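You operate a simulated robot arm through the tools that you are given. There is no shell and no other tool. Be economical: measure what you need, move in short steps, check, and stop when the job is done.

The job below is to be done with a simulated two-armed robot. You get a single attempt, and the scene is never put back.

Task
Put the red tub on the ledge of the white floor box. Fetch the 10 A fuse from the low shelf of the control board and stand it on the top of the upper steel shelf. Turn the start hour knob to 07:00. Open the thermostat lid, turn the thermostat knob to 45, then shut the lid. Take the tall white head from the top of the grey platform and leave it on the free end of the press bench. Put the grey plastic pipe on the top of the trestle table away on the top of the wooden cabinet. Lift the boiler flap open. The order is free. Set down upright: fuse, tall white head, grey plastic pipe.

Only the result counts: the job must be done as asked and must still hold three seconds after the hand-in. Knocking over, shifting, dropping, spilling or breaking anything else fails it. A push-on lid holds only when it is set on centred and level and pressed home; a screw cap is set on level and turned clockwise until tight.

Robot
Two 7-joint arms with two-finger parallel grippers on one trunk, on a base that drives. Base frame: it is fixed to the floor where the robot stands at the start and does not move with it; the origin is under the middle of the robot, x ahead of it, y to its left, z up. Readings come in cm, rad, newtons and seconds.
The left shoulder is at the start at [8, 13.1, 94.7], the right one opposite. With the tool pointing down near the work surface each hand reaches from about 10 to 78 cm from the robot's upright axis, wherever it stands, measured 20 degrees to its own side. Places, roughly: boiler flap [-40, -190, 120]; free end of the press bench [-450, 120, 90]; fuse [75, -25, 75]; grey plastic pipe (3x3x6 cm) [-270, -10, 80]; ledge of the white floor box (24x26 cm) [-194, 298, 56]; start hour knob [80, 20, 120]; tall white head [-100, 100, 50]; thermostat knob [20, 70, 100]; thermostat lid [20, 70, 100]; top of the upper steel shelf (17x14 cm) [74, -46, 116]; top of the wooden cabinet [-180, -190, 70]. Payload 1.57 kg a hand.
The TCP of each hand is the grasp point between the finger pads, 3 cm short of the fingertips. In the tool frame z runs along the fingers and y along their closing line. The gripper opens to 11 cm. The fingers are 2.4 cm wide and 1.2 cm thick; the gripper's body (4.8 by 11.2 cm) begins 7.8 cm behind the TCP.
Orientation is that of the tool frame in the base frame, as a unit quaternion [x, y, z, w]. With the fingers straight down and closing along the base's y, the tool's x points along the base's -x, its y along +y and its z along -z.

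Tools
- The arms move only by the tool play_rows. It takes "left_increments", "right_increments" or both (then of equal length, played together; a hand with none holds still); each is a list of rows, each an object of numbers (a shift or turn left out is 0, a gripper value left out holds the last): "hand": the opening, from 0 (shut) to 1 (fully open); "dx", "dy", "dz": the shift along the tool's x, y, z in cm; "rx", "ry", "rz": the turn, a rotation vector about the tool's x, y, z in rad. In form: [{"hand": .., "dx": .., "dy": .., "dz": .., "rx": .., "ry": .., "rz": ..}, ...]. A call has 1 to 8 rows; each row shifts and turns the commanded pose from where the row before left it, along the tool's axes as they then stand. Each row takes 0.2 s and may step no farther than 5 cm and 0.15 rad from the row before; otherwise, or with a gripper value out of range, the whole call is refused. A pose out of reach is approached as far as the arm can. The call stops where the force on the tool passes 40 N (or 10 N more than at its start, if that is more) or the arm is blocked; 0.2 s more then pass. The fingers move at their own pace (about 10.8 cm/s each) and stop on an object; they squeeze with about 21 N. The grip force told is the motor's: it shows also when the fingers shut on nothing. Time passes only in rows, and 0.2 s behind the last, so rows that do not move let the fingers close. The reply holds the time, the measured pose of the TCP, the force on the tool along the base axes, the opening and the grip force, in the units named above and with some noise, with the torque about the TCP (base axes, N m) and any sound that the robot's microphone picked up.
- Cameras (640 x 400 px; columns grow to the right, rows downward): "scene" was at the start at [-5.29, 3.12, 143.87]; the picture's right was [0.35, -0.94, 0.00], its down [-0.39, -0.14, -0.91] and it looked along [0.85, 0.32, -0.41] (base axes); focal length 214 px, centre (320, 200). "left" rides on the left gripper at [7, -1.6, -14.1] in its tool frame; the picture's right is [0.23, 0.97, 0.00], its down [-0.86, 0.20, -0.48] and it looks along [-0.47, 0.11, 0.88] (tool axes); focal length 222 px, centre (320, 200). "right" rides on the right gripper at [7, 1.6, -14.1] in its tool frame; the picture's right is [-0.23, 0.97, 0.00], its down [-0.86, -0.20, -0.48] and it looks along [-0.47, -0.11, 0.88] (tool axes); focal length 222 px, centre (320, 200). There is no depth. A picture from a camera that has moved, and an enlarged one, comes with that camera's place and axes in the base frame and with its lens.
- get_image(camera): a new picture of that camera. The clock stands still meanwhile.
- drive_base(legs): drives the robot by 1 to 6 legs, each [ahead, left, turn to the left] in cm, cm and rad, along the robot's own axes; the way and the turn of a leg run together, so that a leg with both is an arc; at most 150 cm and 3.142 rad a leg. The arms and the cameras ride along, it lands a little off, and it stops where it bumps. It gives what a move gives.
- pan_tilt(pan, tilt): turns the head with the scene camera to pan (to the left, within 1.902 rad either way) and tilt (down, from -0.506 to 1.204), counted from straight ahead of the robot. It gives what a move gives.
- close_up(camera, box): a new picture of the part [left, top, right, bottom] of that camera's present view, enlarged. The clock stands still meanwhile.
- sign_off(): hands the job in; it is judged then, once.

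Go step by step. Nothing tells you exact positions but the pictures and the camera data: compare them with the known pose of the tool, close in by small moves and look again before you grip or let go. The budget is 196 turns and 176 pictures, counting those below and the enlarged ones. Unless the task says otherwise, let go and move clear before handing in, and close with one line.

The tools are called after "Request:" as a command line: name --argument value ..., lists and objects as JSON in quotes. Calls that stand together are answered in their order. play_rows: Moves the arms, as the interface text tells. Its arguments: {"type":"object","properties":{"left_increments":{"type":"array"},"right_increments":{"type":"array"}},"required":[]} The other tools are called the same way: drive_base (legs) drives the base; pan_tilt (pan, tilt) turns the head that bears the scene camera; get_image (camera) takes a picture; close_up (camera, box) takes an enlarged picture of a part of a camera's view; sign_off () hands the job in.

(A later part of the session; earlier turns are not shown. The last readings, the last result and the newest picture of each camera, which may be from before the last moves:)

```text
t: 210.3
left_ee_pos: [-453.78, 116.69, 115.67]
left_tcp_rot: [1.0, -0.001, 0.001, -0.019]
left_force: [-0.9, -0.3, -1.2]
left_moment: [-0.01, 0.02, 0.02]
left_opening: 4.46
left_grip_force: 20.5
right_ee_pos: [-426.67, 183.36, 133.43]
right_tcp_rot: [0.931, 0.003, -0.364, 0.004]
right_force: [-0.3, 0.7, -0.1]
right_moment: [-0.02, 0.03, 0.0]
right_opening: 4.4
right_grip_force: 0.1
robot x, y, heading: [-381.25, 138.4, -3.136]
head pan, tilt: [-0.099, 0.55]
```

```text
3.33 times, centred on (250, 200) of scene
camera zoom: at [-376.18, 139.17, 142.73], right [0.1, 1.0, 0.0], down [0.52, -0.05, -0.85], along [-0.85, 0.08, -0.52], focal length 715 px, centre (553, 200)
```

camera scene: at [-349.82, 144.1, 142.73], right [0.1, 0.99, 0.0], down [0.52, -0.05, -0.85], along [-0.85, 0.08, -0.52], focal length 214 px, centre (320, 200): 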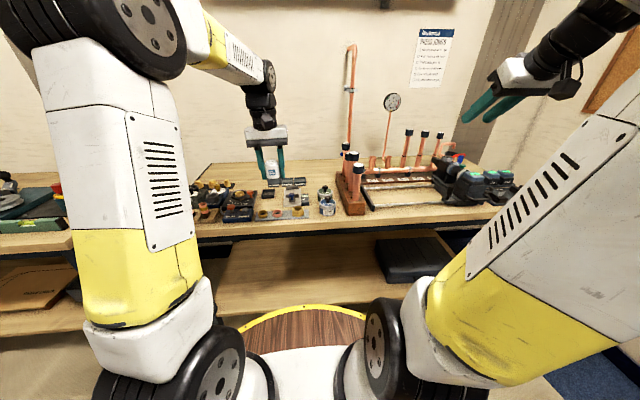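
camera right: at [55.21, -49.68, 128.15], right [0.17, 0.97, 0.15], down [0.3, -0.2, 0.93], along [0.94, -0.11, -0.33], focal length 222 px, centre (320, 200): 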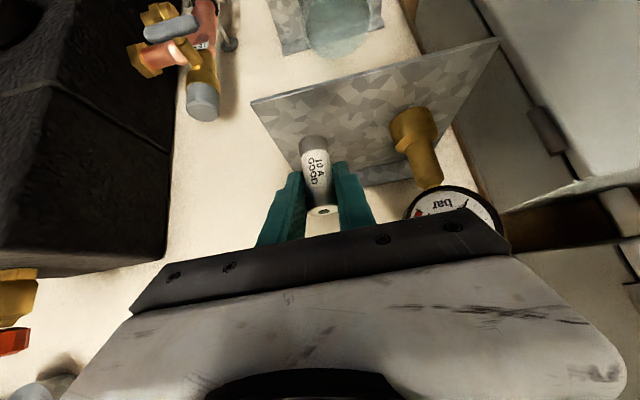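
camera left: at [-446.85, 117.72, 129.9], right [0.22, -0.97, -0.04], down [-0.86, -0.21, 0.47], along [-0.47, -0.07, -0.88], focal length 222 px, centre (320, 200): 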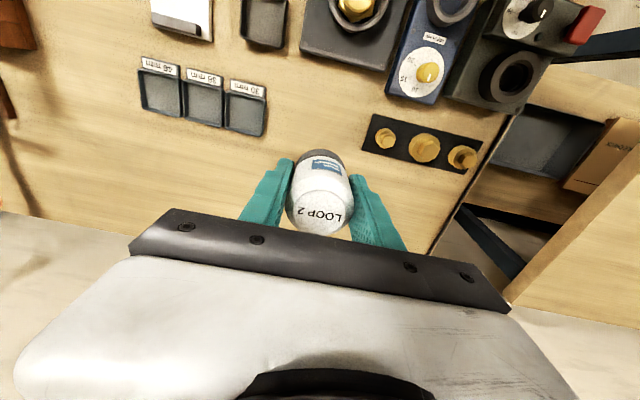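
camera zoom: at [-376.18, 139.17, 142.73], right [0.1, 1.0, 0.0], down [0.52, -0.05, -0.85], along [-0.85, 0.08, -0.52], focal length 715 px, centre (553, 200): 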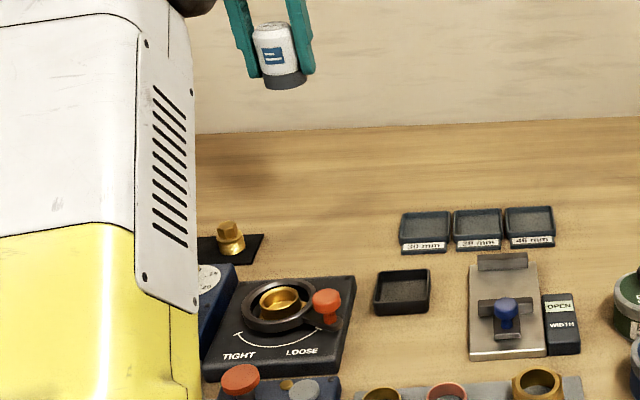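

Landing spot at about [-454, 117.5] is bare wood. Lower the head.

Request:
play_rows --left_increments '[{"dz": 4, "dy": -1}, {"dz": 4}, {"dz": 4}, {"dz": 4}, {}]'

Request:
get_image --camera "left"

Request:
close_up --camera "scene" --box '[160, 140, 340, 260]'

```text
t: 211.5
left_ee_pos: [-453.64, 118.36, 99.83]
left_tcp_rot: [1.0, -0.001, 0.0, -0.019]
left_force: [-0.3, -0.1, -1.9]
left_moment: [-0.01, -0.02, 0.0]
left_opening: 4.51
left_grip_force: 21.2
right_ee_pos: [-426.63, 183.3, 133.46]
right_tcp_rot: [0.931, 0.003, -0.364, 0.003]
right_force: [-0.2, 0.7, 0.6]
right_moment: [0.0, 0.03, 0.0]
right_opening: 4.38
right_grip_force: 0.0
robot x, y, heading: [-381.43, 138.42, -3.142]
head pan, tilt: [-0.099, 0.55]
```

```text
44 pictures are left
camera left: at [-446.76, 119.53, 114.09], right [0.23, -0.97, -0.04], down [-0.86, -0.22, 0.47], along [-0.47, -0.07, -0.88], focal length 222 px, centre (320, 200)
```

left: 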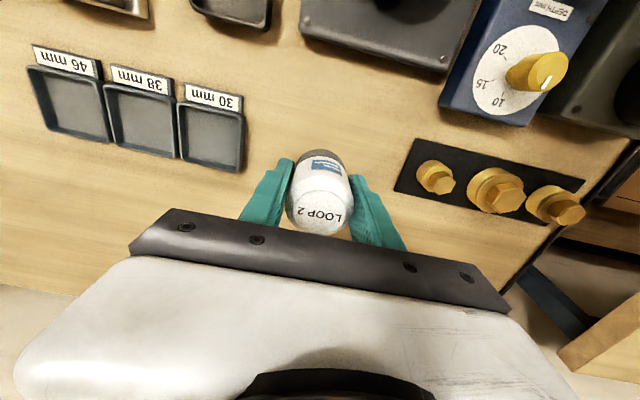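

```text
3.33 times, centred on (250, 200) of scene
camera zoom: at [-376.17, 139.18, 142.72], right [0.1, 1.0, 0.0], down [0.52, -0.05, -0.85], along [-0.85, 0.08, -0.52], focal length 715 px, centre (553, 200)
```

zoom: 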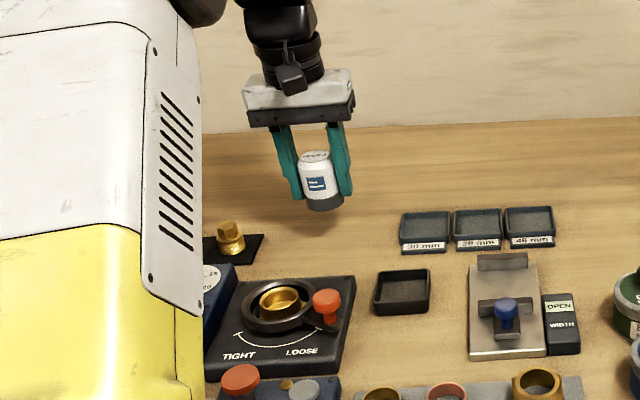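

Request:
play_rows --left_increments '[{"dz": 1.5}, {"dz": 1}, {"dz": 0.5}, {}]'

Request:
play_rows --left_increments '[{"dz": 0.3}, {"dz": 0.3}, {"dz": 0.3}, {}]'

Request:
close_up --camera "scene" --box '[220, 160, 280, 205]'

```text
t: 212.5
left_ee_pos: [-453.75, 118.47, 96.72]
left_tcp_rot: [1.0, -0.001, 0.0, -0.019]
left_force: [0.0, 0.1, -1.5]
left_moment: [-0.04, 0.0, 0.04]
left_opening: 4.49
left_grip_force: 21.1
right_ee_pos: [-426.54, 183.39, 133.39]
right_tcp_rot: [0.932, 0.002, -0.363, 0.003]
right_force: [0.1, 0.2, -0.7]
right_moment: [0.0, 0.01, 0.0]
right_opening: 4.38
right_grip_force: 0.0
robot x, y, heading: [-381.06, 138.75, -3.141]
head pan, tilt: [-0.099, 0.55]
```

```text
t: 213.5
left_ee_pos: [-453.6, 118.63, 95.91]
left_tcp_rot: [1.0, -0.001, 0.0, -0.019]
left_force: [-0.4, 1.2, -0.8]
left_moment: [0.0, 0.03, 0.01]
left_opening: 4.51
left_grip_force: 20.6
right_ee_pos: [-426.72, 183.32, 133.44]
right_tcp_rot: [0.931, 0.002, -0.364, 0.003]
right_force: [0.3, 0.1, 0.0]
right_moment: [-0.05, 0.02, 0.0]
right_opening: 4.42
right_grip_force: 0.1
robot x, y, heading: [-381.19, 137.88, -3.142]
head pan, tilt: [-0.099, 0.55]
```

```text
8.89 times, centred on (250, 182) of scene
camera zoom: at [-376.17, 139.18, 142.72], right [0.1, 1.0, 0.0], down [0.52, -0.05, -0.85], along [-0.85, 0.08, -0.52], focal length 1906 px, centre (942, 356)
```

zoom: 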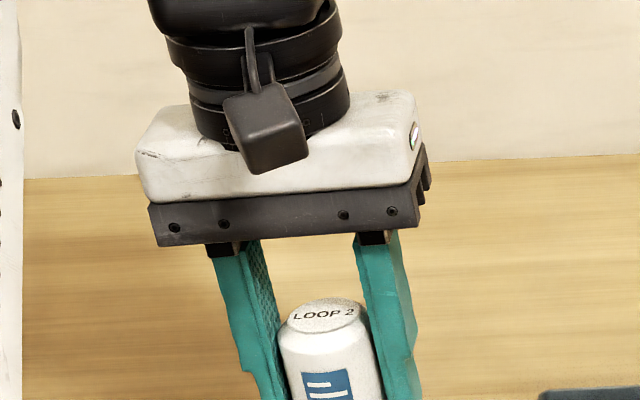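

Request:
play_rows --left_increments '[{"dz": 0.4}, {"dz": 0.3}, {"dz": 0.3}, {}]'

Request:
close_up --camera "scene" --box '[220, 180, 290, 230]'

```text
t: 214.5
left_ee_pos: [-453.58, 118.57, 94.95]
left_tcp_rot: [1.0, -0.002, 0.0, -0.019]
left_force: [0.2, 0.3, -0.2]
left_moment: [0.04, 0.0, 0.0]
left_opening: 4.46
left_grip_force: 21.3
right_ee_pos: [-426.76, 183.18, 133.42]
right_tcp_rot: [0.932, 0.003, -0.363, 0.004]
right_force: [0.1, 0.0, 0.6]
right_moment: [0.01, 0.02, -0.03]
right_opening: 4.41
right_grip_force: 0.1
robot x, y, heading: [-380.84, 138.32, -3.138]
head pan, tilt: [-0.099, 0.55]
```

```text
8.00 times, centred on (255, 205) of scene
camera zoom: at [-376.17, 139.18, 142.72], right [0.1, 1.0, 0.0], down [0.52, -0.05, -0.85], along [-0.85, 0.08, -0.52], focal length 1716 px, centre (840, 160)
```

zoom: 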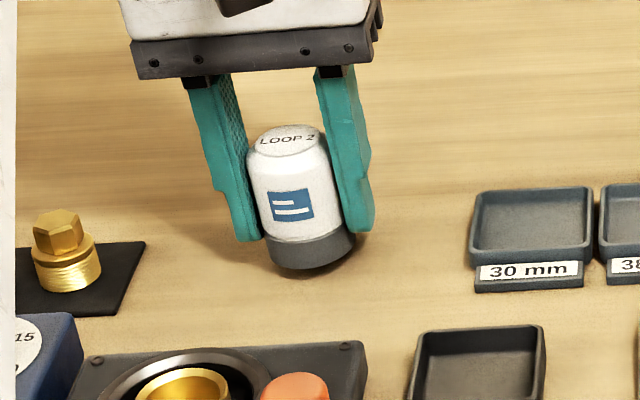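

Request:
play_rows --left_increments '[{"dz": 0.25}, {"dz": 0.25}, {}]'

```text
t: 215.3
left_ee_pos: [-453.76, 118.56, 94.4]
left_tcp_rot: [1.0, -0.002, -0.001, -0.019]
left_force: [-0.6, 0.8, -1.6]
left_moment: [-0.02, 0.0, -0.01]
left_opening: 4.48
left_grip_force: 21.5
right_ee_pos: [-426.62, 183.28, 133.47]
right_tcp_rot: [0.932, 0.002, -0.363, 0.003]
right_force: [-1.2, 0.1, 1.2]
right_moment: [-0.01, -0.01, -0.01]
right_opening: 4.39
right_grip_force: 0.0
robot x, y, heading: [-381.1, 138.36, -3.141]
head pan, tilt: [-0.099, 0.55]
```

Request:
play_rows --left_increments '[{"dz": 0.25}, {"dz": 0.25}, {"dz": 0.2}, {}]'

```text
t: 216.3
left_ee_pos: [-453.77, 118.67, 94.0]
left_tcp_rot: [1.0, -0.001, -0.002, -0.018]
left_force: [3.7, -1.1, 18.2]
left_moment: [-0.4, -0.17, 0.07]
left_opening: 4.46
left_grip_force: 21.1
right_ee_pos: [-426.45, 183.28, 133.49]
right_tcp_rot: [0.931, 0.002, -0.364, 0.002]
right_force: [0.6, 0.1, -0.3]
right_moment: [0.03, 0.0, -0.02]
right_opening: 4.39
right_grip_force: 0.0
robot x, y, heading: [-381.2, 138.62, -3.144]
head pan, tilt: [-0.099, 0.55]
```

Contact (18 N). Ease up slightly, release and lift away.

Request:
play_rows --left_increments '[{"dz": -0.2}, {"hand": 0.5}, {"hand": 0.6}, {}, {"dz": -3}, {"dz": -5}, {"dz": -5}, {"dz": -5}]'

Request:
close_up --camera "scene" --box '[210, 160, 310, 230]'

```text
t: 218.1
left_ee_pos: [-453.81, 117.97, 111.9]
left_tcp_rot: [1.0, -0.002, 0.001, -0.019]
left_force: [-0.6, -0.2, -0.8]
left_moment: [-0.02, -0.02, -0.05]
left_opening: 6.6
left_grip_force: 0.1
right_ee_pos: [-426.62, 183.33, 133.53]
right_tcp_rot: [0.932, 0.003, -0.363, 0.003]
right_force: [-0.2, 0.1, -0.6]
right_moment: [0.0, -0.03, 0.02]
right_opening: 4.39
right_grip_force: 0.1
robot x, y, heading: [-381.27, 138.01, -3.142]
head pan, tilt: [-0.099, 0.55]
```

```text
5.71 times, centred on (260, 195) of scene
camera zoom: at [-376.19, 139.18, 142.73], right [0.1, 1.0, 0.0], down [0.52, -0.05, -0.85], along [-0.85, 0.08, -0.52], focal length 1226 px, centre (663, 229)
```

zoom: 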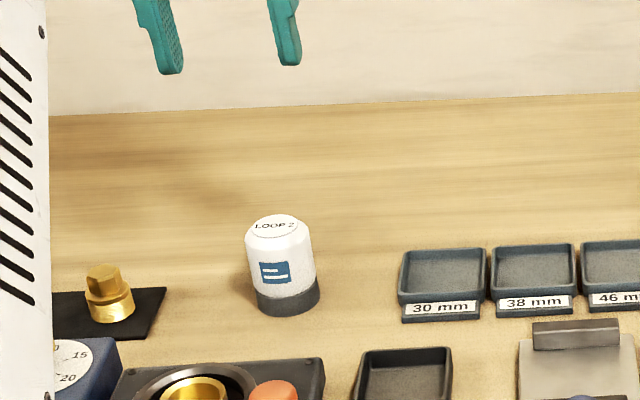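

The head stands upright on the bench. Next the pipe: pull the left hand in and drive toward the trestle table around [-277, -24].

Request:
play_rows --left_increments '[{"dz": -4, "dx": 3}, {"dz": -4, "dx": 3}, {"dx": 5}, {"dx": 5}, {"dx": 4}]'

Request:
drive_base --legs '[[-28, 0, 0], [0, 0, 1.5708], [100, 0, 0]]'

Request:
pan_tilt --pan 0.75 --tilt 0.45

Request:
get_image --camera "scene"

```text
t: 219.3
left_ee_pos: [-433.73, 117.7, 119.87]
left_tcp_rot: [1.0, -0.001, -0.001, -0.018]
left_force: [-0.8, 0.2, 0.1]
left_moment: [-0.01, -0.04, 0.0]
left_opening: 6.62
left_grip_force: 0.1
right_ee_pos: [-426.72, 183.24, 133.47]
right_tcp_rot: [0.932, 0.003, -0.363, 0.004]
right_force: [-0.1, -0.8, -0.1]
right_moment: [-0.01, -0.03, 0.01]
right_opening: 4.37
right_grip_force: 0.0
robot x, y, heading: [-381.14, 138.38, -3.14]
head pan, tilt: [-0.099, 0.55]
```

```text
t: 229.7
left_ee_pos: [-337.01, -13.15, 119.98]
left_tcp_rot: [0.719, 0.694, -0.013, -0.014]
left_force: [0.0, 0.3, -1.3]
left_moment: [0.0, 0.01, 0.0]
left_opening: 6.6
left_grip_force: 0.0
right_ee_pos: [-402.17, -3.9, 133.41]
right_tcp_rot: [0.667, 0.65, -0.259, 0.255]
right_force: [0.0, 0.3, 0.5]
right_moment: [0.01, -0.01, 0.02]
right_opening: 4.41
right_grip_force: 0.1
robot x, y, heading: [-355.96, 39.78, -1.602]
head pan, tilt: [-0.099, 0.55]
```

```text
t: 230.9
left_ee_pos: [-337.06, -13.16, 119.91]
left_tcp_rot: [0.719, 0.695, -0.013, -0.014]
left_force: [0.1, 0.1, 0.2]
left_moment: [0.0, -0.02, 0.02]
left_opening: 6.57
left_grip_force: 0.1
right_ee_pos: [-402.21, -3.91, 133.46]
right_tcp_rot: [0.667, 0.651, -0.258, 0.255]
right_force: [0.4, -0.1, 0.3]
right_moment: [0.02, 0.04, 0.02]
right_opening: 4.39
right_grip_force: 0.0
robot x, y, heading: [-356.07, 40.05, -1.601]
head pan, tilt: [0.75, 0.45]
```

```text
39 pictures are left
camera scene: at [-349.38, 46.92, 143.63], right [-0.75, -0.66, 0.0], down [-0.29, 0.33, -0.9], along [0.59, -0.68, -0.44], focal length 214 px, centre (320, 200)
```

scene: 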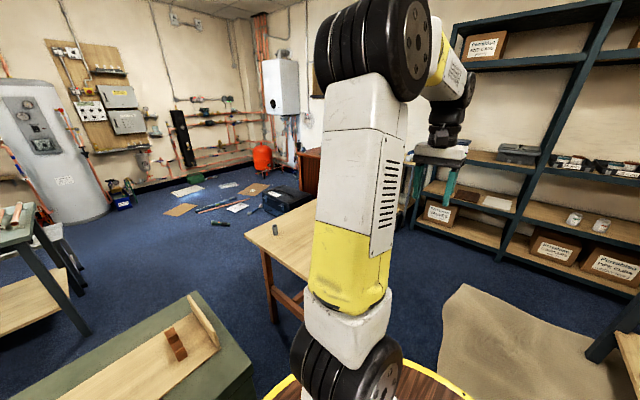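

The pipe stands at about [-272, -8, 80] on the trestle. Drive alongside and turn to face +x.

Request:
drive_base --legs '[[62, 0, 0], [0, 0, 1.6], [12, 0, 0]]'

Request:
get_image --camera "left"

```text
t: 238.9
left_ee_pos: [-291.92, -3.58, 119.9]
left_tcp_rot: [0.024, 1.0, -0.02, -0.001]
left_force: [0.8, 0.2, 0.3]
left_moment: [-0.02, -0.03, 0.02]
left_opening: 6.59
left_grip_force: 0.1
right_ee_pos: [-302.35, -68.71, 133.5]
right_tcp_rot: [0.02, 0.932, -0.006, 0.363]
right_force: [-0.3, -0.2, 0.0]
right_moment: [0.01, 0.01, 0.02]
right_opening: 4.41
right_grip_force: 0.1
robot x, y, heading: [-345.02, -21.55, -0.04]
head pan, tilt: [0.75, 0.45]
```

```text
38 pictures are left
camera left: at [-299.13, -4.34, 134.16], right [-0.18, 0.98, -0.04], down [0.86, 0.17, 0.47], along [0.47, 0.05, -0.88], focal length 222 px, centre (320, 200)
```

left: 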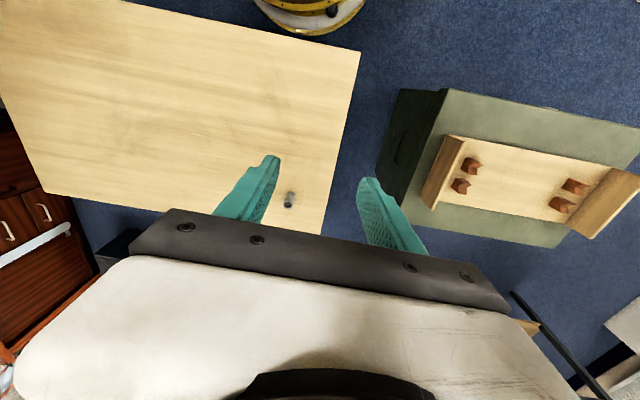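

Request:
drive_base --legs '[[4, 0, 0.04]]'

Request:
play_rows --left_increments '[{"dx": -4.5, "dy": -1.5, "hand": 0.55}, {"dx": -4.5, "dy": -1.5}, {"dx": -4.5, "dy": -1.5}, {"dx": -4.0, "dy": -1.5}, {"dz": 5}, {"dz": 5}, {"dz": 5}, {}]'

Request:
get_image --camera "left"

```text
t: 239.8
left_ee_pos: [-288.66, -1.58, 119.94]
left_tcp_rot: [0.004, 1.0, -0.018, 0.0]
left_force: [-0.3, 0.3, 0.3]
left_moment: [-0.02, -0.03, 0.04]
left_opening: 6.61
left_grip_force: 0.1
right_ee_pos: [-296.43, -67.13, 133.44]
right_tcp_rot: [0.0, 0.932, 0.002, 0.363]
right_force: [-0.6, -0.2, 0.3]
right_moment: [-0.01, -0.02, 0.02]
right_opening: 4.4
right_grip_force: 0.1
robot x, y, heading: [-341.3, -21.7, -0.005]
head pan, tilt: [0.75, 0.45]
```

```text
t: 241.6
left_ee_pos: [-271.26, -8.31, 105.36]
left_tcp_rot: [0.004, 1.0, -0.018, 0.0]
left_force: [0.6, 0.4, -1.4]
left_moment: [-0.05, 0.0, -0.01]
left_opening: 6.09
left_grip_force: 0.0
right_ee_pos: [-296.41, -67.21, 133.42]
right_tcp_rot: [0.0, 0.932, 0.002, 0.363]
right_force: [0.6, 0.2, 1.2]
right_moment: [0.03, 0.01, -0.02]
right_opening: 4.4
right_grip_force: 0.0
robot x, y, heading: [-341.48, -21.87, -0.005]
head pan, tilt: [0.75, 0.45]
```

```text
37 pictures are left
camera left: at [-278.19, -9.32, 119.49], right [-0.22, 0.98, -0.04], down [0.86, 0.21, 0.47], along [0.47, 0.07, -0.88], focal length 222 px, centre (320, 200)
```

left: 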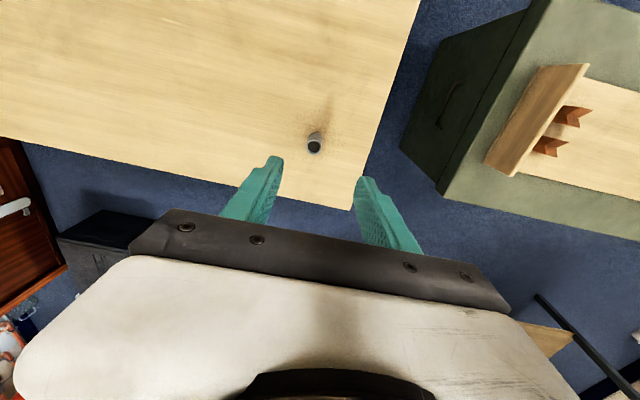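

Request:
play_rows --left_increments '[{"dx": -2.7, "dy": -1.2}, {"dz": 5}, {"dz": 5}, {"dz": 2}, {}]'

Request:
get_image --camera "left"

```text
t: 242.8
left_ee_pos: [-268.77, -9.92, 93.26]
left_tcp_rot: [0.004, 1.0, -0.019, 0.0]
left_force: [0.7, -0.4, -0.2]
left_moment: [0.0, -0.02, -0.03]
left_opening: 6.02
left_grip_force: 0.0
right_ee_pos: [-296.38, -67.1, 133.48]
right_tcp_rot: [0.001, 0.932, 0.001, 0.363]
right_force: [-0.1, 0.2, -0.1]
right_moment: [0.03, 0.03, 0.03]
right_opening: 4.41
right_grip_force: 0.2
robot x, y, heading: [-341.43, -21.93, -0.002]
head pan, tilt: [0.75, 0.45]
```

```text
36 pictures are left
camera left: at [-275.77, -10.91, 107.44], right [-0.22, 0.98, -0.04], down [0.86, 0.21, 0.47], along [0.47, 0.07, -0.88], focal length 222 px, centre (320, 200)
```

left: 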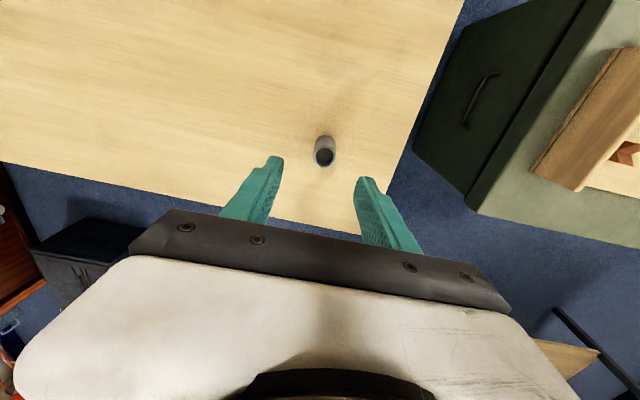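

Request:
play_rows --left_increments '[{"dx": -0.6, "dy": 0.7}, {"dz": 4}, {"dz": 4}, {}]'

Request:
close_up --camera "left" --box '[220, 110, 420, 235]'

```text
t: 243.8
left_ee_pos: [-268.23, -9.78, 85.14]
left_tcp_rot: [0.004, 1.0, -0.019, 0.0]
left_force: [-0.3, 0.2, 0.8]
left_moment: [0.03, 0.0, 0.02]
left_opening: 6.04
left_grip_force: 0.1
right_ee_pos: [-296.44, -66.99, 133.49]
right_tcp_rot: [0.001, 0.932, 0.001, 0.364]
right_force: [-0.3, 0.1, 0.1]
right_moment: [-0.01, 0.01, 0.0]
right_opening: 4.39
right_grip_force: 0.1
robot x, y, heading: [-341.2, -21.98, -0.005]
head pan, tilt: [0.75, 0.45]
```

```text
3.20 times, centred on (320, 172) of left
camera zoom: at [-275.19, -10.83, 99.36], right [-0.22, 0.98, -0.04], down [0.86, 0.21, 0.47], along [0.47, 0.07, -0.88], focal length 711 px, centre (320, 288)
```

zoom: 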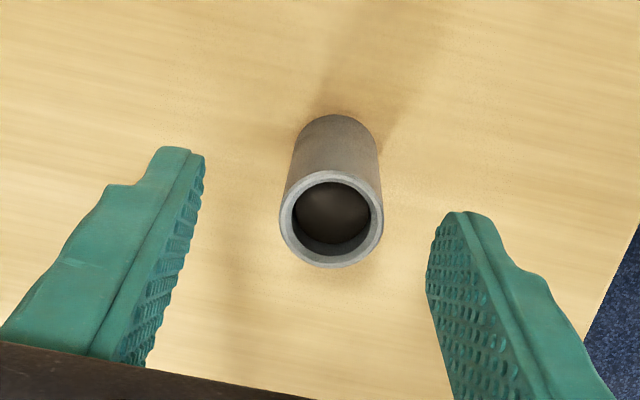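

Request:
play_rows --left_increments '[{"dz": 3, "dy": 0.3}, {}]'

Request:
close_up --camera "left" --box '[220, 110, 420, 235]'

```text
t: 244.4
left_ee_pos: [-268.18, -9.83, 82.12]
left_tcp_rot: [0.004, 1.0, -0.019, 0.0]
left_force: [0.2, 0.4, 0.1]
left_moment: [0.01, -0.01, -0.04]
left_opening: 6.07
left_grip_force: 0.1
right_ee_pos: [-296.39, -67.01, 133.39]
right_tcp_rot: [0.001, 0.932, 0.002, 0.364]
right_force: [-0.2, -0.3, -0.2]
right_moment: [0.02, 0.04, -0.02]
right_opening: 4.41
right_grip_force: 0.1
robot x, y, heading: [-341.34, -21.81, 0.0]
head pan, tilt: [0.75, 0.45]
```

```text
3.20 times, centred on (320, 172) of left
camera zoom: at [-275.18, -10.77, 96.38], right [-0.22, 0.98, -0.04], down [0.86, 0.21, 0.47], along [0.47, 0.07, -0.88], focal length 711 px, centre (320, 288)
```

zoom: 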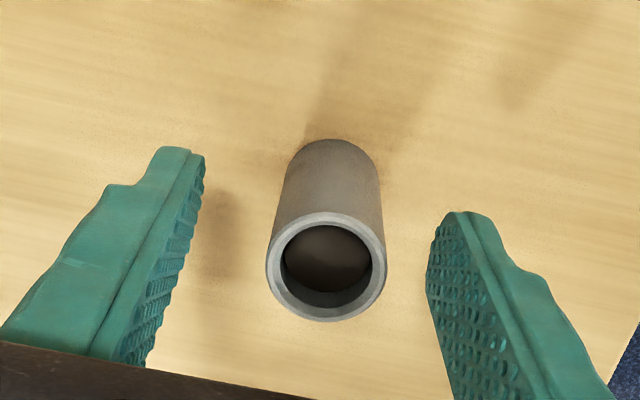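

Request:
play_rows --left_increments '[{"dz": 1.5}, {"hand": 0.35}, {"hand": 0.1}, {}, {}]'

Request:
play_rows --left_increments '[{"dz": -1}, {"dz": -3}, {"dz": -4}, {"dz": -5}, {"dz": -5}, {"dz": -5}, {"dz": -5}]'

Request:
get_image --camera "left"

Request:
pan_tilt --pan -0.6 --tilt 0.4

Request:
get_image --camera "scene"

```text
t: 245.6
left_ee_pos: [-268.24, -9.45, 80.55]
left_tcp_rot: [0.005, 1.0, -0.019, -0.001]
left_force: [-0.5, 0.0, 0.5]
left_moment: [0.04, -0.02, -0.03]
left_opening: 2.71
left_grip_force: 21.3
right_ee_pos: [-296.32, -67.1, 133.37]
right_tcp_rot: [0.002, 0.932, 0.001, 0.364]
right_force: [-0.1, 0.1, 0.1]
right_moment: [0.0, 0.02, 0.01]
right_opening: 4.38
right_grip_force: 0.0
robot x, y, heading: [-341.21, -22.11, -0.003]
head pan, tilt: [0.75, 0.45]
```

```text
t: 247.2
left_ee_pos: [-268.23, -8.23, 108.62]
left_tcp_rot: [0.005, 1.0, -0.02, 0.0]
left_force: [-0.3, 0.0, -0.3]
left_moment: [0.03, 0.03, 0.04]
left_opening: 2.7
left_grip_force: 21.4
right_ee_pos: [-296.36, -67.16, 133.45]
right_tcp_rot: [0.0, 0.932, 0.001, 0.364]
right_force: [0.9, -0.5, 0.1]
right_moment: [-0.01, 0.04, 0.01]
right_opening: 4.39
right_grip_force: 0.0
robot x, y, heading: [-341.78, -21.93, -0.006]
head pan, tilt: [0.75, 0.45]
```

```text
33 pictures are left
camera left: at [-275.16, -9.23, 122.88], right [-0.22, 0.98, -0.04], down [0.86, 0.21, 0.47], along [0.47, 0.07, -0.88], focal length 222 px, centre (320, 200)
```

left: 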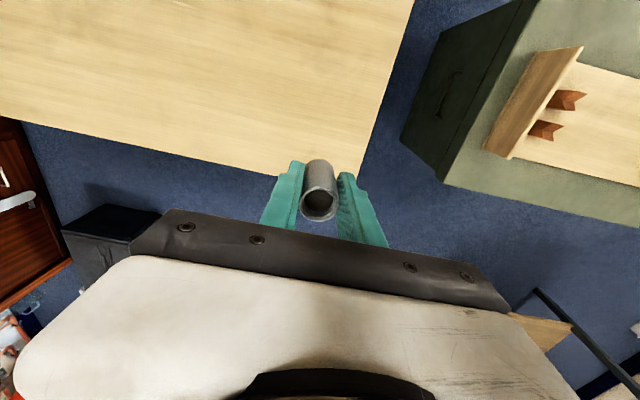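

```text
t: 248.7
left_ee_pos: [-268.1, -8.21, 108.64]
left_tcp_rot: [0.004, 1.0, -0.019, 0.0]
left_force: [-0.1, 0.0, -0.8]
left_moment: [0.04, -0.02, 0.0]
left_opening: 2.71
left_grip_force: 20.9
right_ee_pos: [-296.34, -67.05, 133.49]
right_tcp_rot: [0.001, 0.932, 0.002, 0.363]
right_force: [0.0, 0.7, -0.6]
right_moment: [-0.02, -0.02, -0.04]
right_opening: 4.39
right_grip_force: 0.0
robot x, y, heading: [-341.13, -21.95, 0.002]
head pan, tilt: [-0.6, 0.4]
```

```text
32 pictures are left
camera scene: at [-347.74, -27.12, 144.1], right [-0.57, -0.82, 0.0], down [-0.32, 0.22, -0.92], along [0.76, -0.52, -0.39], focal length 214 px, centre (320, 200)
```

scene: 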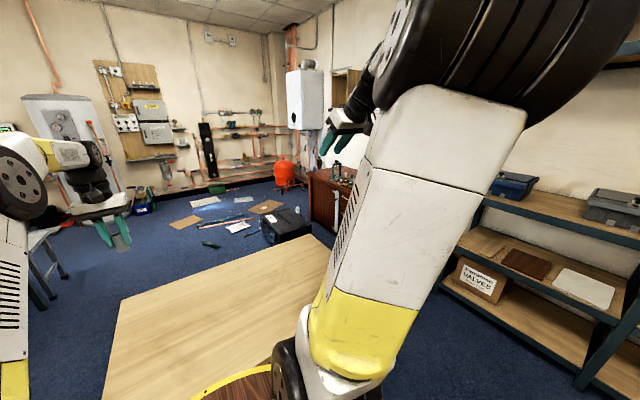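

The pipe is held upright. The route to the wooden cabinet: back north, through the channel between green cabinet and table at x≈−216, then south facing −y. First pull the hand in and strafe north.

Request:
play_rows --left_increments '[{"dx": 5, "dz": -3}, {"dx": 5, "dz": -3}, {"dx": 5}, {"dx": 4}]'

Request:
drive_base --legs '[[0, 140, 0], [0, 37, 0]]'

Request:
pan_tilt --pan -0.3 --tilt 0.6

Request:
get_image --camera "scene"

```text
refused: row 1 steps farther than a row can; nothing moved
```

```text
t: 257.6
left_ee_pos: [-271.94, 170.22, 108.64]
left_tcp_rot: [-0.014, 1.0, -0.019, 0.0]
left_force: [0.0, -0.6, -0.7]
left_moment: [0.01, -0.02, 0.01]
left_opening: 2.57
left_grip_force: 20.9
right_ee_pos: [-298.02, 110.19, 133.48]
right_tcp_rot: [-0.017, 0.931, 0.009, 0.364]
right_force: [-1.0, -0.6, -0.1]
right_moment: [0.0, -0.02, 0.02]
right_opening: 4.39
right_grip_force: 0.0
robot x, y, heading: [-344.54, 153.9, 0.036]
head pan, tilt: [-0.6, 0.4]
```

```text
t: 258.4
left_ee_pos: [-271.98, 170.28, 108.66]
left_tcp_rot: [-0.015, 1.0, -0.019, 0.0]
left_force: [-0.4, -0.5, -0.2]
left_moment: [-0.01, -0.01, 0.0]
left_opening: 2.56
left_grip_force: 21.0
right_ee_pos: [-297.92, 110.33, 133.41]
right_tcp_rot: [-0.018, 0.932, 0.009, 0.363]
right_force: [0.5, -0.4, -0.2]
right_moment: [0.01, -0.03, 0.0]
right_opening: 4.41
right_grip_force: 0.0
robot x, y, heading: [-344.37, 153.68, 0.034]
head pan, tilt: [-0.3, 0.6]
```

```text
31 pictures are left
camera scene: at [-350.07, 151.01, 142.28], right [-0.27, -0.96, 0.0], down [-0.54, 0.15, -0.83], along [0.8, -0.22, -0.56], focal length 214 px, centre (320, 200)
```

scene: 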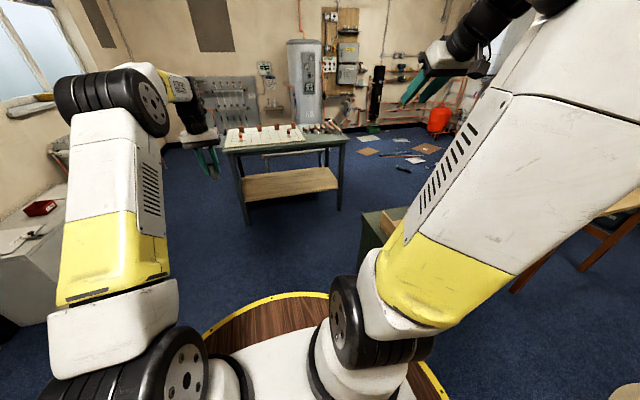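

Request:
drive_base --legs '[[0, 0, -0.035], [129, 0, 0], [0, 0, -1.5708]]'

Request:
play_rows --left_increments '[{"dx": 4}, {"dx": 4}, {"dx": 4}, {"dx": 4}]'

```text
t: 269.2
left_ee_pos: [-201.45, 79.39, 108.59]
left_tcp_rot: [0.718, 0.696, -0.013, -0.014]
left_force: [0.2, -0.6, 0.4]
left_moment: [0.0, 0.04, 0.04]
left_opening: 2.54
left_grip_force: 21.4
right_ee_pos: [-259.76, 109.01, 133.42]
right_tcp_rot: [0.667, 0.65, -0.26, 0.255]
right_force: [-0.1, 0.0, 0.3]
right_moment: [0.0, 0.01, 0.02]
right_opening: 4.39
right_grip_force: 0.1
robot x, y, heading: [-213.51, 153.31, -1.593]
head pan, tilt: [-0.3, 0.6]
```

```text
t: 270.2
left_ee_pos: [-200.76, 95.18, 108.17]
left_tcp_rot: [0.718, 0.696, -0.014, -0.013]
left_force: [-0.3, 0.0, -0.1]
left_moment: [0.04, -0.01, -0.02]
left_opening: 2.55
left_grip_force: 21.0
right_ee_pos: [-259.78, 108.98, 133.48]
right_tcp_rot: [0.666, 0.651, -0.258, 0.255]
right_force: [-0.1, -0.1, -0.7]
right_moment: [0.0, 0.0, -0.04]
right_opening: 4.38
right_grip_force: 0.0
robot x, y, heading: [-213.61, 152.99, -1.598]
head pan, tilt: [-0.3, 0.6]
```

Request:
drive_base --legs '[[0, 1, 0.025], [120, 0, 0]]'

Request:
pan_tilt --pan 0.15 --tilt 0.5

Request:
get_image --camera "scene"

```text
t: 276.3
left_ee_pos: [-197.35, -17.71, 108.33]
left_tcp_rot: [0.706, 0.708, -0.013, -0.014]
left_force: [0.1, 0.1, 0.1]
left_moment: [-0.02, -0.02, 0.02]
left_opening: 2.55
left_grip_force: 20.9
right_ee_pos: [-256.73, -6.0, 133.44]
right_tcp_rot: [0.655, 0.662, -0.254, 0.26]
right_force: [0.0, -0.4, 0.6]
right_moment: [0.0, -0.02, 0.01]
right_opening: 4.42
right_grip_force: 0.0
robot x, y, heading: [-211.93, 39.58, -1.562]
head pan, tilt: [-0.3, 0.6]
```

```text
t: 277.2
left_ee_pos: [-197.47, -17.73, 108.2]
left_tcp_rot: [0.706, 0.708, -0.014, -0.013]
left_force: [-0.5, -0.7, 0.0]
left_moment: [-0.01, 0.02, 0.0]
left_opening: 2.58
left_grip_force: 21.1
right_ee_pos: [-256.82, -6.09, 133.48]
right_tcp_rot: [0.655, 0.662, -0.254, 0.26]
right_force: [0.4, -0.7, -0.7]
right_moment: [-0.03, -0.02, 0.0]
right_opening: 4.4
right_grip_force: 0.0
robot x, y, heading: [-211.96, 39.58, -1.56]
head pan, tilt: [0.15, 0.499]
```

```text
30 pictures are left
camera scene: at [-210.73, 44.46, 143.18], right [-0.99, -0.16, 0.0], down [-0.08, 0.47, -0.88], along [0.14, -0.87, -0.48], focal length 214 px, centre (320, 200)
```

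scene: 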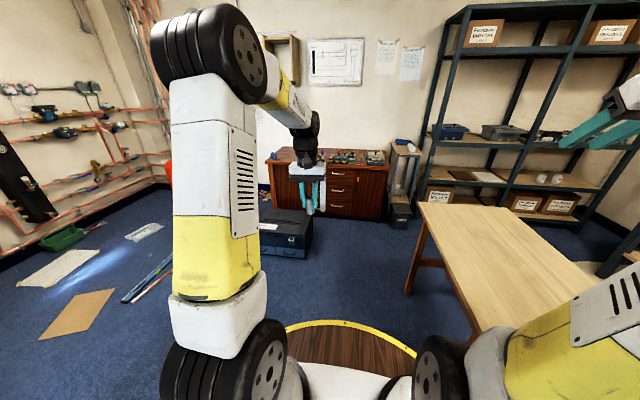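

Request:
close_up --camera "scene" --box '[240, 130, 440, 255]'

```text
3.20 times, centred on (340, 192) of scene
camera zoom: at [-210.73, 44.46, 143.18], right [-0.99, -0.16, 0.0], down [-0.08, 0.47, -0.88], along [0.14, -0.87, -0.48], focal length 686 px, centre (256, 224)
```

zoom: 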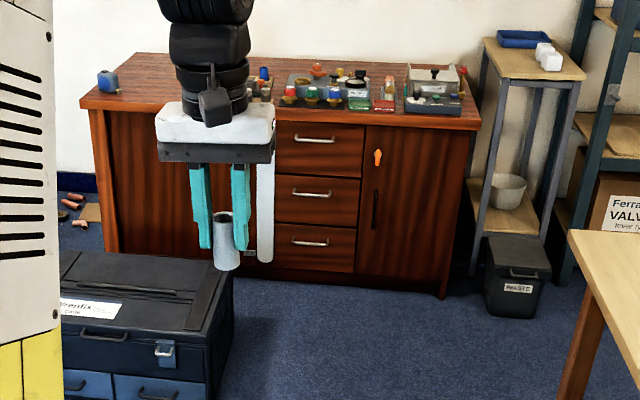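

The cabinet's free top is its east half (x −165..−130, y −165..−200). A toolbox stands on the floor at x > −173, so stay at x≈−210. Drive closer.

Request:
drive_base --legs '[[0, -1, -0.008], [150, 0, 0]]'

Request:
pan_tilt --pan 0.35 --tilt 0.7

Request:
get_image --camera "scene"

Request:
get_image --camera "left"

```text
t: 285.1
left_ee_pos: [-204.47, -169.7, 108.28]
left_tcp_rot: [0.724, 0.689, -0.014, -0.014]
left_force: [0.5, -0.3, -1.0]
left_moment: [0.03, 0.01, 0.01]
left_opening: 2.55
left_grip_force: 20.9
right_ee_pos: [-263.21, -155.02, 133.44]
right_tcp_rot: [0.672, 0.645, -0.261, 0.253]
right_force: [0.1, 0.1, -0.8]
right_moment: [-0.02, 0.02, 0.0]
right_opening: 4.38
right_grip_force: 0.0
robot x, y, heading: [-216.23, -111.63, -1.617]
head pan, tilt: [0.15, 0.499]
```

```text
t: 285.8
left_ee_pos: [-204.64, -169.63, 108.21]
left_tcp_rot: [0.724, 0.69, -0.013, -0.014]
left_force: [-0.7, 0.2, 0.0]
left_moment: [0.0, 0.02, -0.01]
left_opening: 2.55
left_grip_force: 20.6
right_ee_pos: [-263.28, -154.99, 133.43]
right_tcp_rot: [0.671, 0.646, -0.26, 0.254]
right_force: [0.1, -0.1, -0.2]
right_moment: [0.0, 0.03, 0.02]
right_opening: 4.37
right_grip_force: 0.2
robot x, y, heading: [-216.69, -111.72, -1.62]
head pan, tilt: [0.351, 0.7]
```

```text
28 pictures are left
camera scene: at [-213.13, -105.98, 141.42], right [-0.95, -0.3, 0.0], down [-0.19, 0.61, -0.77], along [0.23, -0.73, -0.64], focal length 214 px, centre (320, 200)
```

scene: 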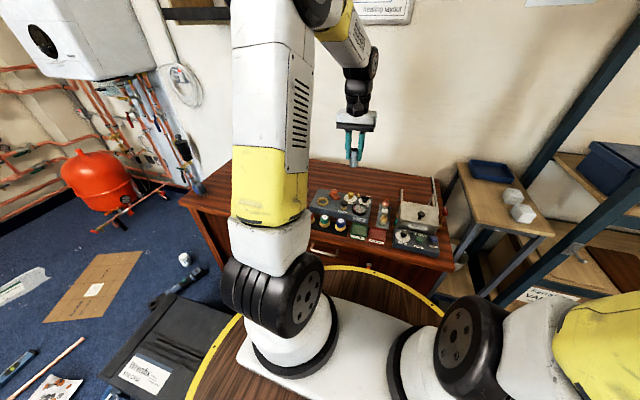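

```text
27 pictures are left
camera left: at [-205.4, -162.67, 122.5], right [0.98, 0.18, -0.04], down [0.18, -0.86, 0.47], along [0.05, -0.47, -0.88], focal length 222 px, centre (320, 200)
```

left: 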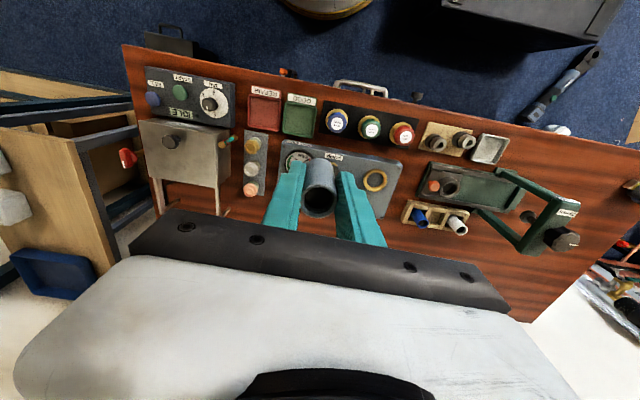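

Most of the cabinet top is occupied, but its front-east area around [-148, -171] looks bare. Inch closer and bring the pipe over it.

Request:
drive_base --legs '[[11, 6, 0.048]]'

Request:
play_rows --left_increments '[{"dy": 5}, {"dy": 5}, {"dy": 5}, {"dy": 5}, {"dx": 4, "dy": 3}, {"dx": 3, "dy": 3.5}, {}]'

Request:
get_image --camera "left"

```text
t: 287.0
left_ee_pos: [-196.25, -180.11, 108.29]
left_tcp_rot: [0.708, 0.706, -0.013, -0.013]
left_force: [-0.8, 1.0, 0.1]
left_moment: [0.03, -0.01, 0.0]
left_opening: 2.56
left_grip_force: 20.7
right_ee_pos: [-255.69, -168.04, 133.41]
right_tcp_rot: [0.656, 0.662, -0.254, 0.259]
right_force: [-0.5, 0.5, -0.1]
right_moment: [-0.03, -0.03, 0.03]
right_opening: 4.42
right_grip_force: 0.0
robot x, y, heading: [-210.68, -122.92, -1.565]
head pan, tilt: [0.351, 0.7]
```

```text
t: 288.6
left_ee_pos: [-169.85, -173.07, 106.86]
left_tcp_rot: [0.707, 0.707, -0.014, -0.013]
left_force: [0.5, -0.1, 0.5]
left_moment: [0.01, 0.0, -0.03]
left_opening: 2.57
left_grip_force: 21.3
right_ee_pos: [-255.51, -167.92, 133.35]
right_tcp_rot: [0.656, 0.662, -0.254, 0.259]
right_force: [0.4, 0.0, 0.1]
right_moment: [0.01, 0.0, 0.02]
right_opening: 4.4
right_grip_force: 0.1
robot x, y, heading: [-210.61, -122.6, -1.563]
head pan, tilt: [0.351, 0.7]
```

```text
26 pictures are left
camera left: at [-170.95, -166.12, 121.21], right [0.97, 0.23, -0.04], down [0.22, -0.86, 0.47], along [0.07, -0.47, -0.88], focal length 222 px, centre (320, 200)
```

left: 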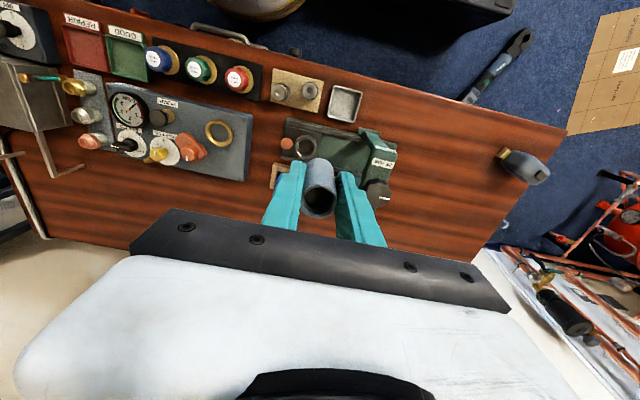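

Free wood lies right of the green vise, near the front edge: target [-146, -169]. Inch ahead and move over it.

Request:
drive_base --legs '[[3.5, 0, 0]]'

Request:
play_rows --left_increments '[{"dx": 4}, {"dx": 3.5, "dy": 3}, {"dy": 5}, {"dy": 5}, {"dy": 5}, {"dy": 5}, {"dy": 1}, {}]'

Request:
get_image --camera "left"

```text
t: 289.5
left_ee_pos: [-169.77, -176.49, 107.04]
left_tcp_rot: [0.707, 0.707, -0.014, -0.014]
left_force: [0.1, -0.5, -0.8]
left_moment: [0.02, 0.0, -0.02]
left_opening: 2.56
left_grip_force: 20.7
right_ee_pos: [-255.6, -171.43, 133.49]
right_tcp_rot: [0.657, 0.661, -0.255, 0.259]
right_force: [0.3, -0.1, -0.4]
right_moment: [-0.05, 0.03, 0.02]
right_opening: 4.39
right_grip_force: 0.1
robot x, y, heading: [-210.46, -126.02, -1.568]
head pan, tilt: [0.351, 0.7]
```

```text
t: 291.3
left_ee_pos: [-145.64, -169.19, 106.3]
left_tcp_rot: [0.707, 0.707, -0.013, -0.014]
left_force: [1.0, 0.7, -0.7]
left_moment: [-0.02, 0.02, 0.01]
left_opening: 2.55
left_grip_force: 21.4
right_ee_pos: [-255.45, -171.36, 133.46]
right_tcp_rot: [0.656, 0.661, -0.254, 0.26]
right_force: [0.6, -0.3, -0.2]
right_moment: [-0.03, -0.03, 0.0]
right_opening: 4.4
right_grip_force: 0.1
robot x, y, heading: [-210.79, -126.09, -1.565]
head pan, tilt: [0.351, 0.7]
```

```text
25 pictures are left
camera left: at [-146.83, -162.16, 120.59], right [0.97, 0.23, -0.04], down [0.22, -0.86, 0.47], along [0.07, -0.47, -0.88], focal length 222 px, centre (320, 200)
```

left: 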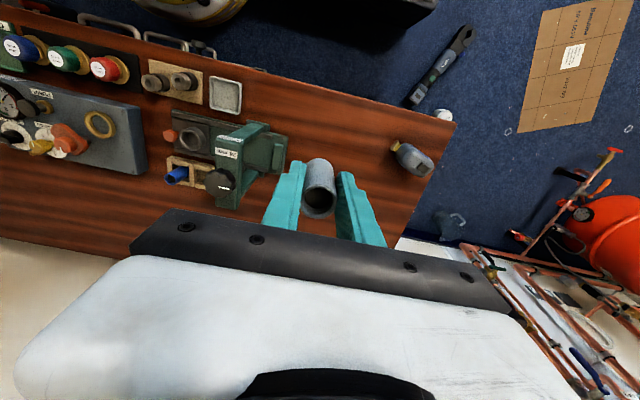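

Request:
play_rows --left_increments '[{"dz": 5}, {"dz": 5}, {"dz": 5}, {"dz": 5}, {"dz": 3}, {}]'

Request:
get_image --camera "left"

```text
t: 292.7
left_ee_pos: [-146.66, -169.04, 83.35]
left_tcp_rot: [0.707, 0.707, -0.013, -0.013]
left_force: [0.7, 0.0, -0.7]
left_moment: [0.03, 0.0, 0.01]
left_opening: 2.56
left_grip_force: 20.7
right_ee_pos: [-255.63, -171.44, 133.42]
right_tcp_rot: [0.656, 0.661, -0.254, 0.26]
right_force: [0.0, 0.1, -0.3]
right_moment: [-0.01, -0.02, 0.01]
right_opening: 4.41
right_grip_force: 0.0
robot x, y, heading: [-211.06, -126.22, -1.566]
head pan, tilt: [0.351, 0.7]
```

```text
24 pictures are left
camera left: at [-147.78, -162.02, 97.56], right [0.97, 0.23, -0.04], down [0.22, -0.86, 0.47], along [0.08, -0.47, -0.88], focal length 222 px, centre (320, 200)
```

left: 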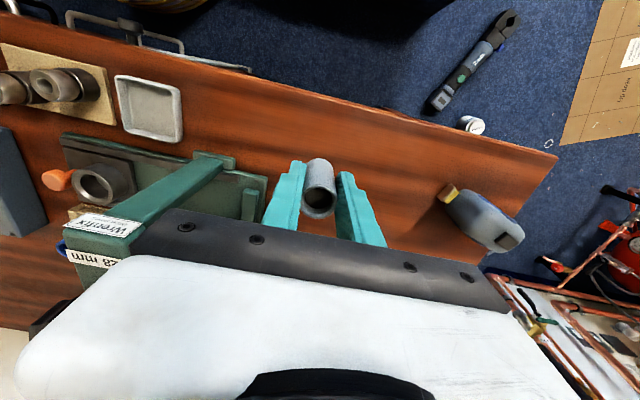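

Request:
play_rows --left_increments '[{"dy": 2.5}, {"dz": 3}, {"dz": 2}, {"dz": 1.5}, {}]'

Request:
get_image --camera "left"

```text
t: 293.9
left_ee_pos: [-144.35, -169.04, 76.59]
left_tcp_rot: [0.707, 0.707, -0.013, -0.012]
left_force: [0.0, 0.0, -0.2]
left_moment: [0.01, 0.01, 0.01]
left_opening: 2.57
left_grip_force: 21.1
right_ee_pos: [-255.44, -171.47, 133.42]
right_tcp_rot: [0.656, 0.661, -0.254, 0.259]
right_force: [0.1, -0.1, -0.4]
right_moment: [0.0, -0.01, 0.01]
right_opening: 4.39
right_grip_force: 0.1
robot x, y, heading: [-210.67, -125.84, -1.567]
head pan, tilt: [0.351, 0.7]
```

```text
23 pictures are left
camera left: at [-145.49, -162.06, 90.77], right [0.97, 0.23, -0.04], down [0.22, -0.86, 0.47], along [0.08, -0.47, -0.88], focal length 222 px, centre (320, 200)
```

left: 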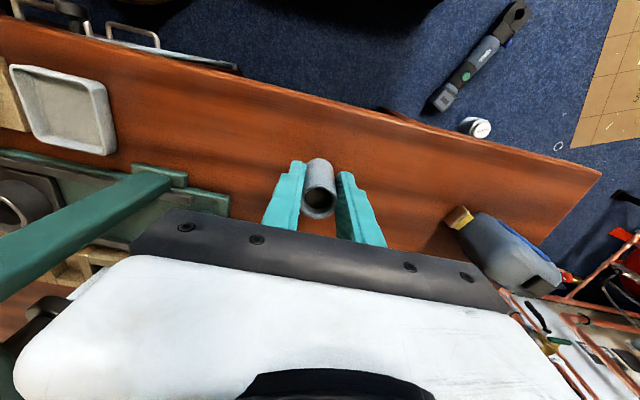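

Request:
play_rows --left_increments '[{"dz": 0.5}, {"dz": 0.5}, {"dz": 0.4}, {}]'

Request:
play_rows --left_increments '[{"dz": 0.25}, {"dz": 0.25}, {}]'

```text
t: 294.9
left_ee_pos: [-144.49, -168.97, 75.26]
left_tcp_rot: [0.707, 0.707, -0.013, -0.012]
left_force: [-3.9, -0.5, 18.9]
left_moment: [-0.13, -0.03, -0.04]
left_opening: 2.57
left_grip_force: 21.0
right_ee_pos: [-255.63, -171.61, 133.39]
right_tcp_rot: [0.657, 0.661, -0.254, 0.259]
right_force: [0.3, -0.3, 0.6]
right_moment: [0.03, 0.01, 0.03]
right_opening: 4.37
right_grip_force: 0.2
robot x, y, heading: [-210.82, -125.68, -1.561]
head pan, tilt: [0.351, 0.7]
```

```text
t: 295.7
left_ee_pos: [-144.5, -168.95, 74.58]
left_tcp_rot: [0.707, 0.707, -0.013, -0.014]
left_force: [-1.7, -1.8, 18.5]
left_moment: [-0.19, -0.17, 0.0]
left_opening: 2.57
left_grip_force: 20.5
right_ee_pos: [-255.72, -171.35, 133.34]
right_tcp_rot: [0.657, 0.661, -0.254, 0.259]
right_force: [0.0, -0.1, 0.4]
right_moment: [-0.01, 0.03, -0.02]
right_opening: 4.4
right_grip_force: 0.1
robot x, y, heading: [-210.54, -125.91, -1.568]
head pan, tilt: [0.351, 0.7]
```

Contact. Release and lift off.

Request:
play_rows --left_increments '[{"dz": -0.1}, {"hand": 0.33}, {"hand": 0.42}, {}, {"dz": -3}, {"dz": -4}, {"dz": -5}, {"dz": -5}]'

Request:
get_image --camera "left"

```text
t: 297.5
left_ee_pos: [-143.63, -169.04, 92.07]
left_tcp_rot: [0.708, 0.706, -0.013, -0.015]
left_force: [-0.1, 0.5, -0.1]
left_moment: [0.02, 0.04, 0.0]
left_opening: 4.61
left_grip_force: 0.0
right_ee_pos: [-255.46, -171.46, 133.26]
right_tcp_rot: [0.656, 0.662, -0.254, 0.259]
right_force: [-0.3, -0.8, -0.2]
right_moment: [0.01, 0.06, -0.01]
right_opening: 4.4
right_grip_force: 0.1
robot x, y, heading: [-210.8, -126.43, -1.564]
head pan, tilt: [0.351, 0.7]
```

```text
22 pictures are left
camera left: at [-144.7, -162.14, 106.28], right [0.97, 0.23, -0.04], down [0.22, -0.86, 0.47], along [0.07, -0.47, -0.88], focal length 222 px, centre (320, 200)
```

left: 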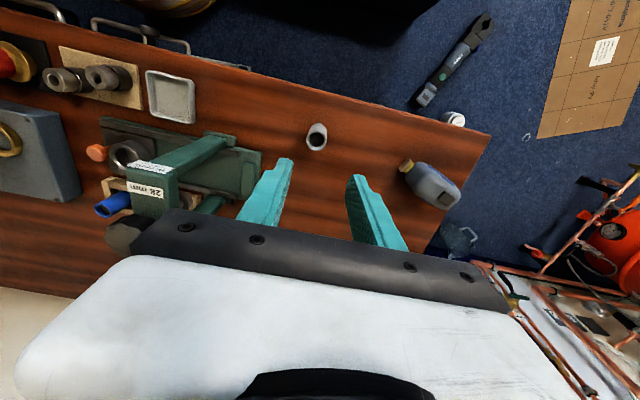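

The pipe stands on the cabinet. Last: the boiler flap. Raise the hand and look toward the boiler.

Request:
play_rows --left_increments '[{"dz": -5}, {"dz": -5}, {"dz": -5}, {"dy": -5}, {"dy": -5}, {"dy": -5}, {"dy": -5}, {"dy": -5}]'

Request:
drive_base --legs '[[-70, 0, 0]]'

Request:
pan_tilt --pan 1.15 --tilt 0.45

Request:
get_image --camera "scene"

```text
t: 299.3
left_ee_pos: [-168.39, -168.91, 107.81]
left_tcp_rot: [0.707, 0.707, -0.014, -0.014]
left_force: [0.3, -0.5, -0.6]
left_moment: [0.01, 0.03, 0.04]
left_opening: 4.61
left_grip_force: 0.0
right_ee_pos: [-255.52, -171.46, 133.46]
right_tcp_rot: [0.656, 0.662, -0.254, 0.26]
right_force: [-0.1, -0.5, -0.8]
right_moment: [0.03, 0.0, -0.07]
right_opening: 4.39
right_grip_force: 0.0
robot x, y, heading: [-211.03, -125.96, -1.563]
head pan, tilt: [0.351, 0.7]
```

```text
t: 303.1
left_ee_pos: [-168.52, -97.74, 107.85]
left_tcp_rot: [0.699, 0.715, -0.013, -0.014]
left_force: [0.7, 0.9, 0.1]
left_moment: [0.0, 0.04, 0.02]
left_opening: 4.6
left_grip_force: 0.1
right_ee_pos: [-255.43, -102.27, 133.44]
right_tcp_rot: [0.648, 0.669, -0.252, 0.263]
right_force: [-0.7, -0.1, -0.6]
right_moment: [0.0, -0.01, -0.04]
right_opening: 4.43
right_grip_force: 0.1
robot x, y, heading: [-211.8, -55.76, -1.546]
head pan, tilt: [0.351, 0.7]
```

```text
t: 304.3
left_ee_pos: [-168.46, -97.77, 107.73]
left_tcp_rot: [0.699, 0.715, -0.014, -0.014]
left_force: [0.1, -0.1, 0.6]
left_moment: [0.01, -0.02, 0.0]
left_opening: 4.62
left_grip_force: 0.0
right_ee_pos: [-255.65, -102.23, 133.4]
right_tcp_rot: [0.648, 0.67, -0.251, 0.262]
right_force: [0.2, 1.0, -0.1]
right_moment: [0.0, 0.0, 0.01]
right_opening: 4.4
right_grip_force: 0.0
robot x, y, heading: [-212.05, -55.73, -1.544]
head pan, tilt: [1.15, 0.45]
```

```text
21 pictures are left
camera scene: at [-203.7, -45.49, 143.63], right [-0.38, -0.92, 0.0], down [-0.4, 0.17, -0.9], along [0.83, -0.34, -0.44], focal length 214 px, centre (320, 200)
```

scene: 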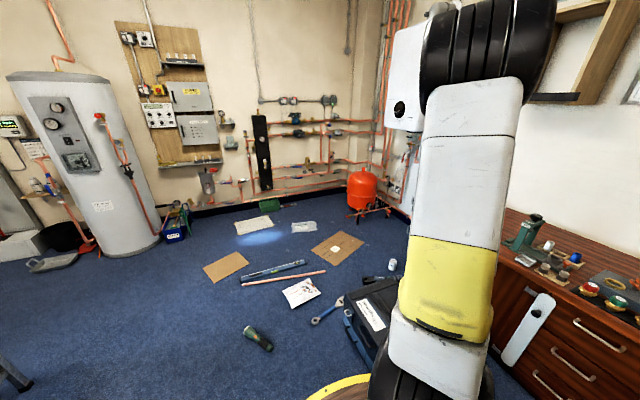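

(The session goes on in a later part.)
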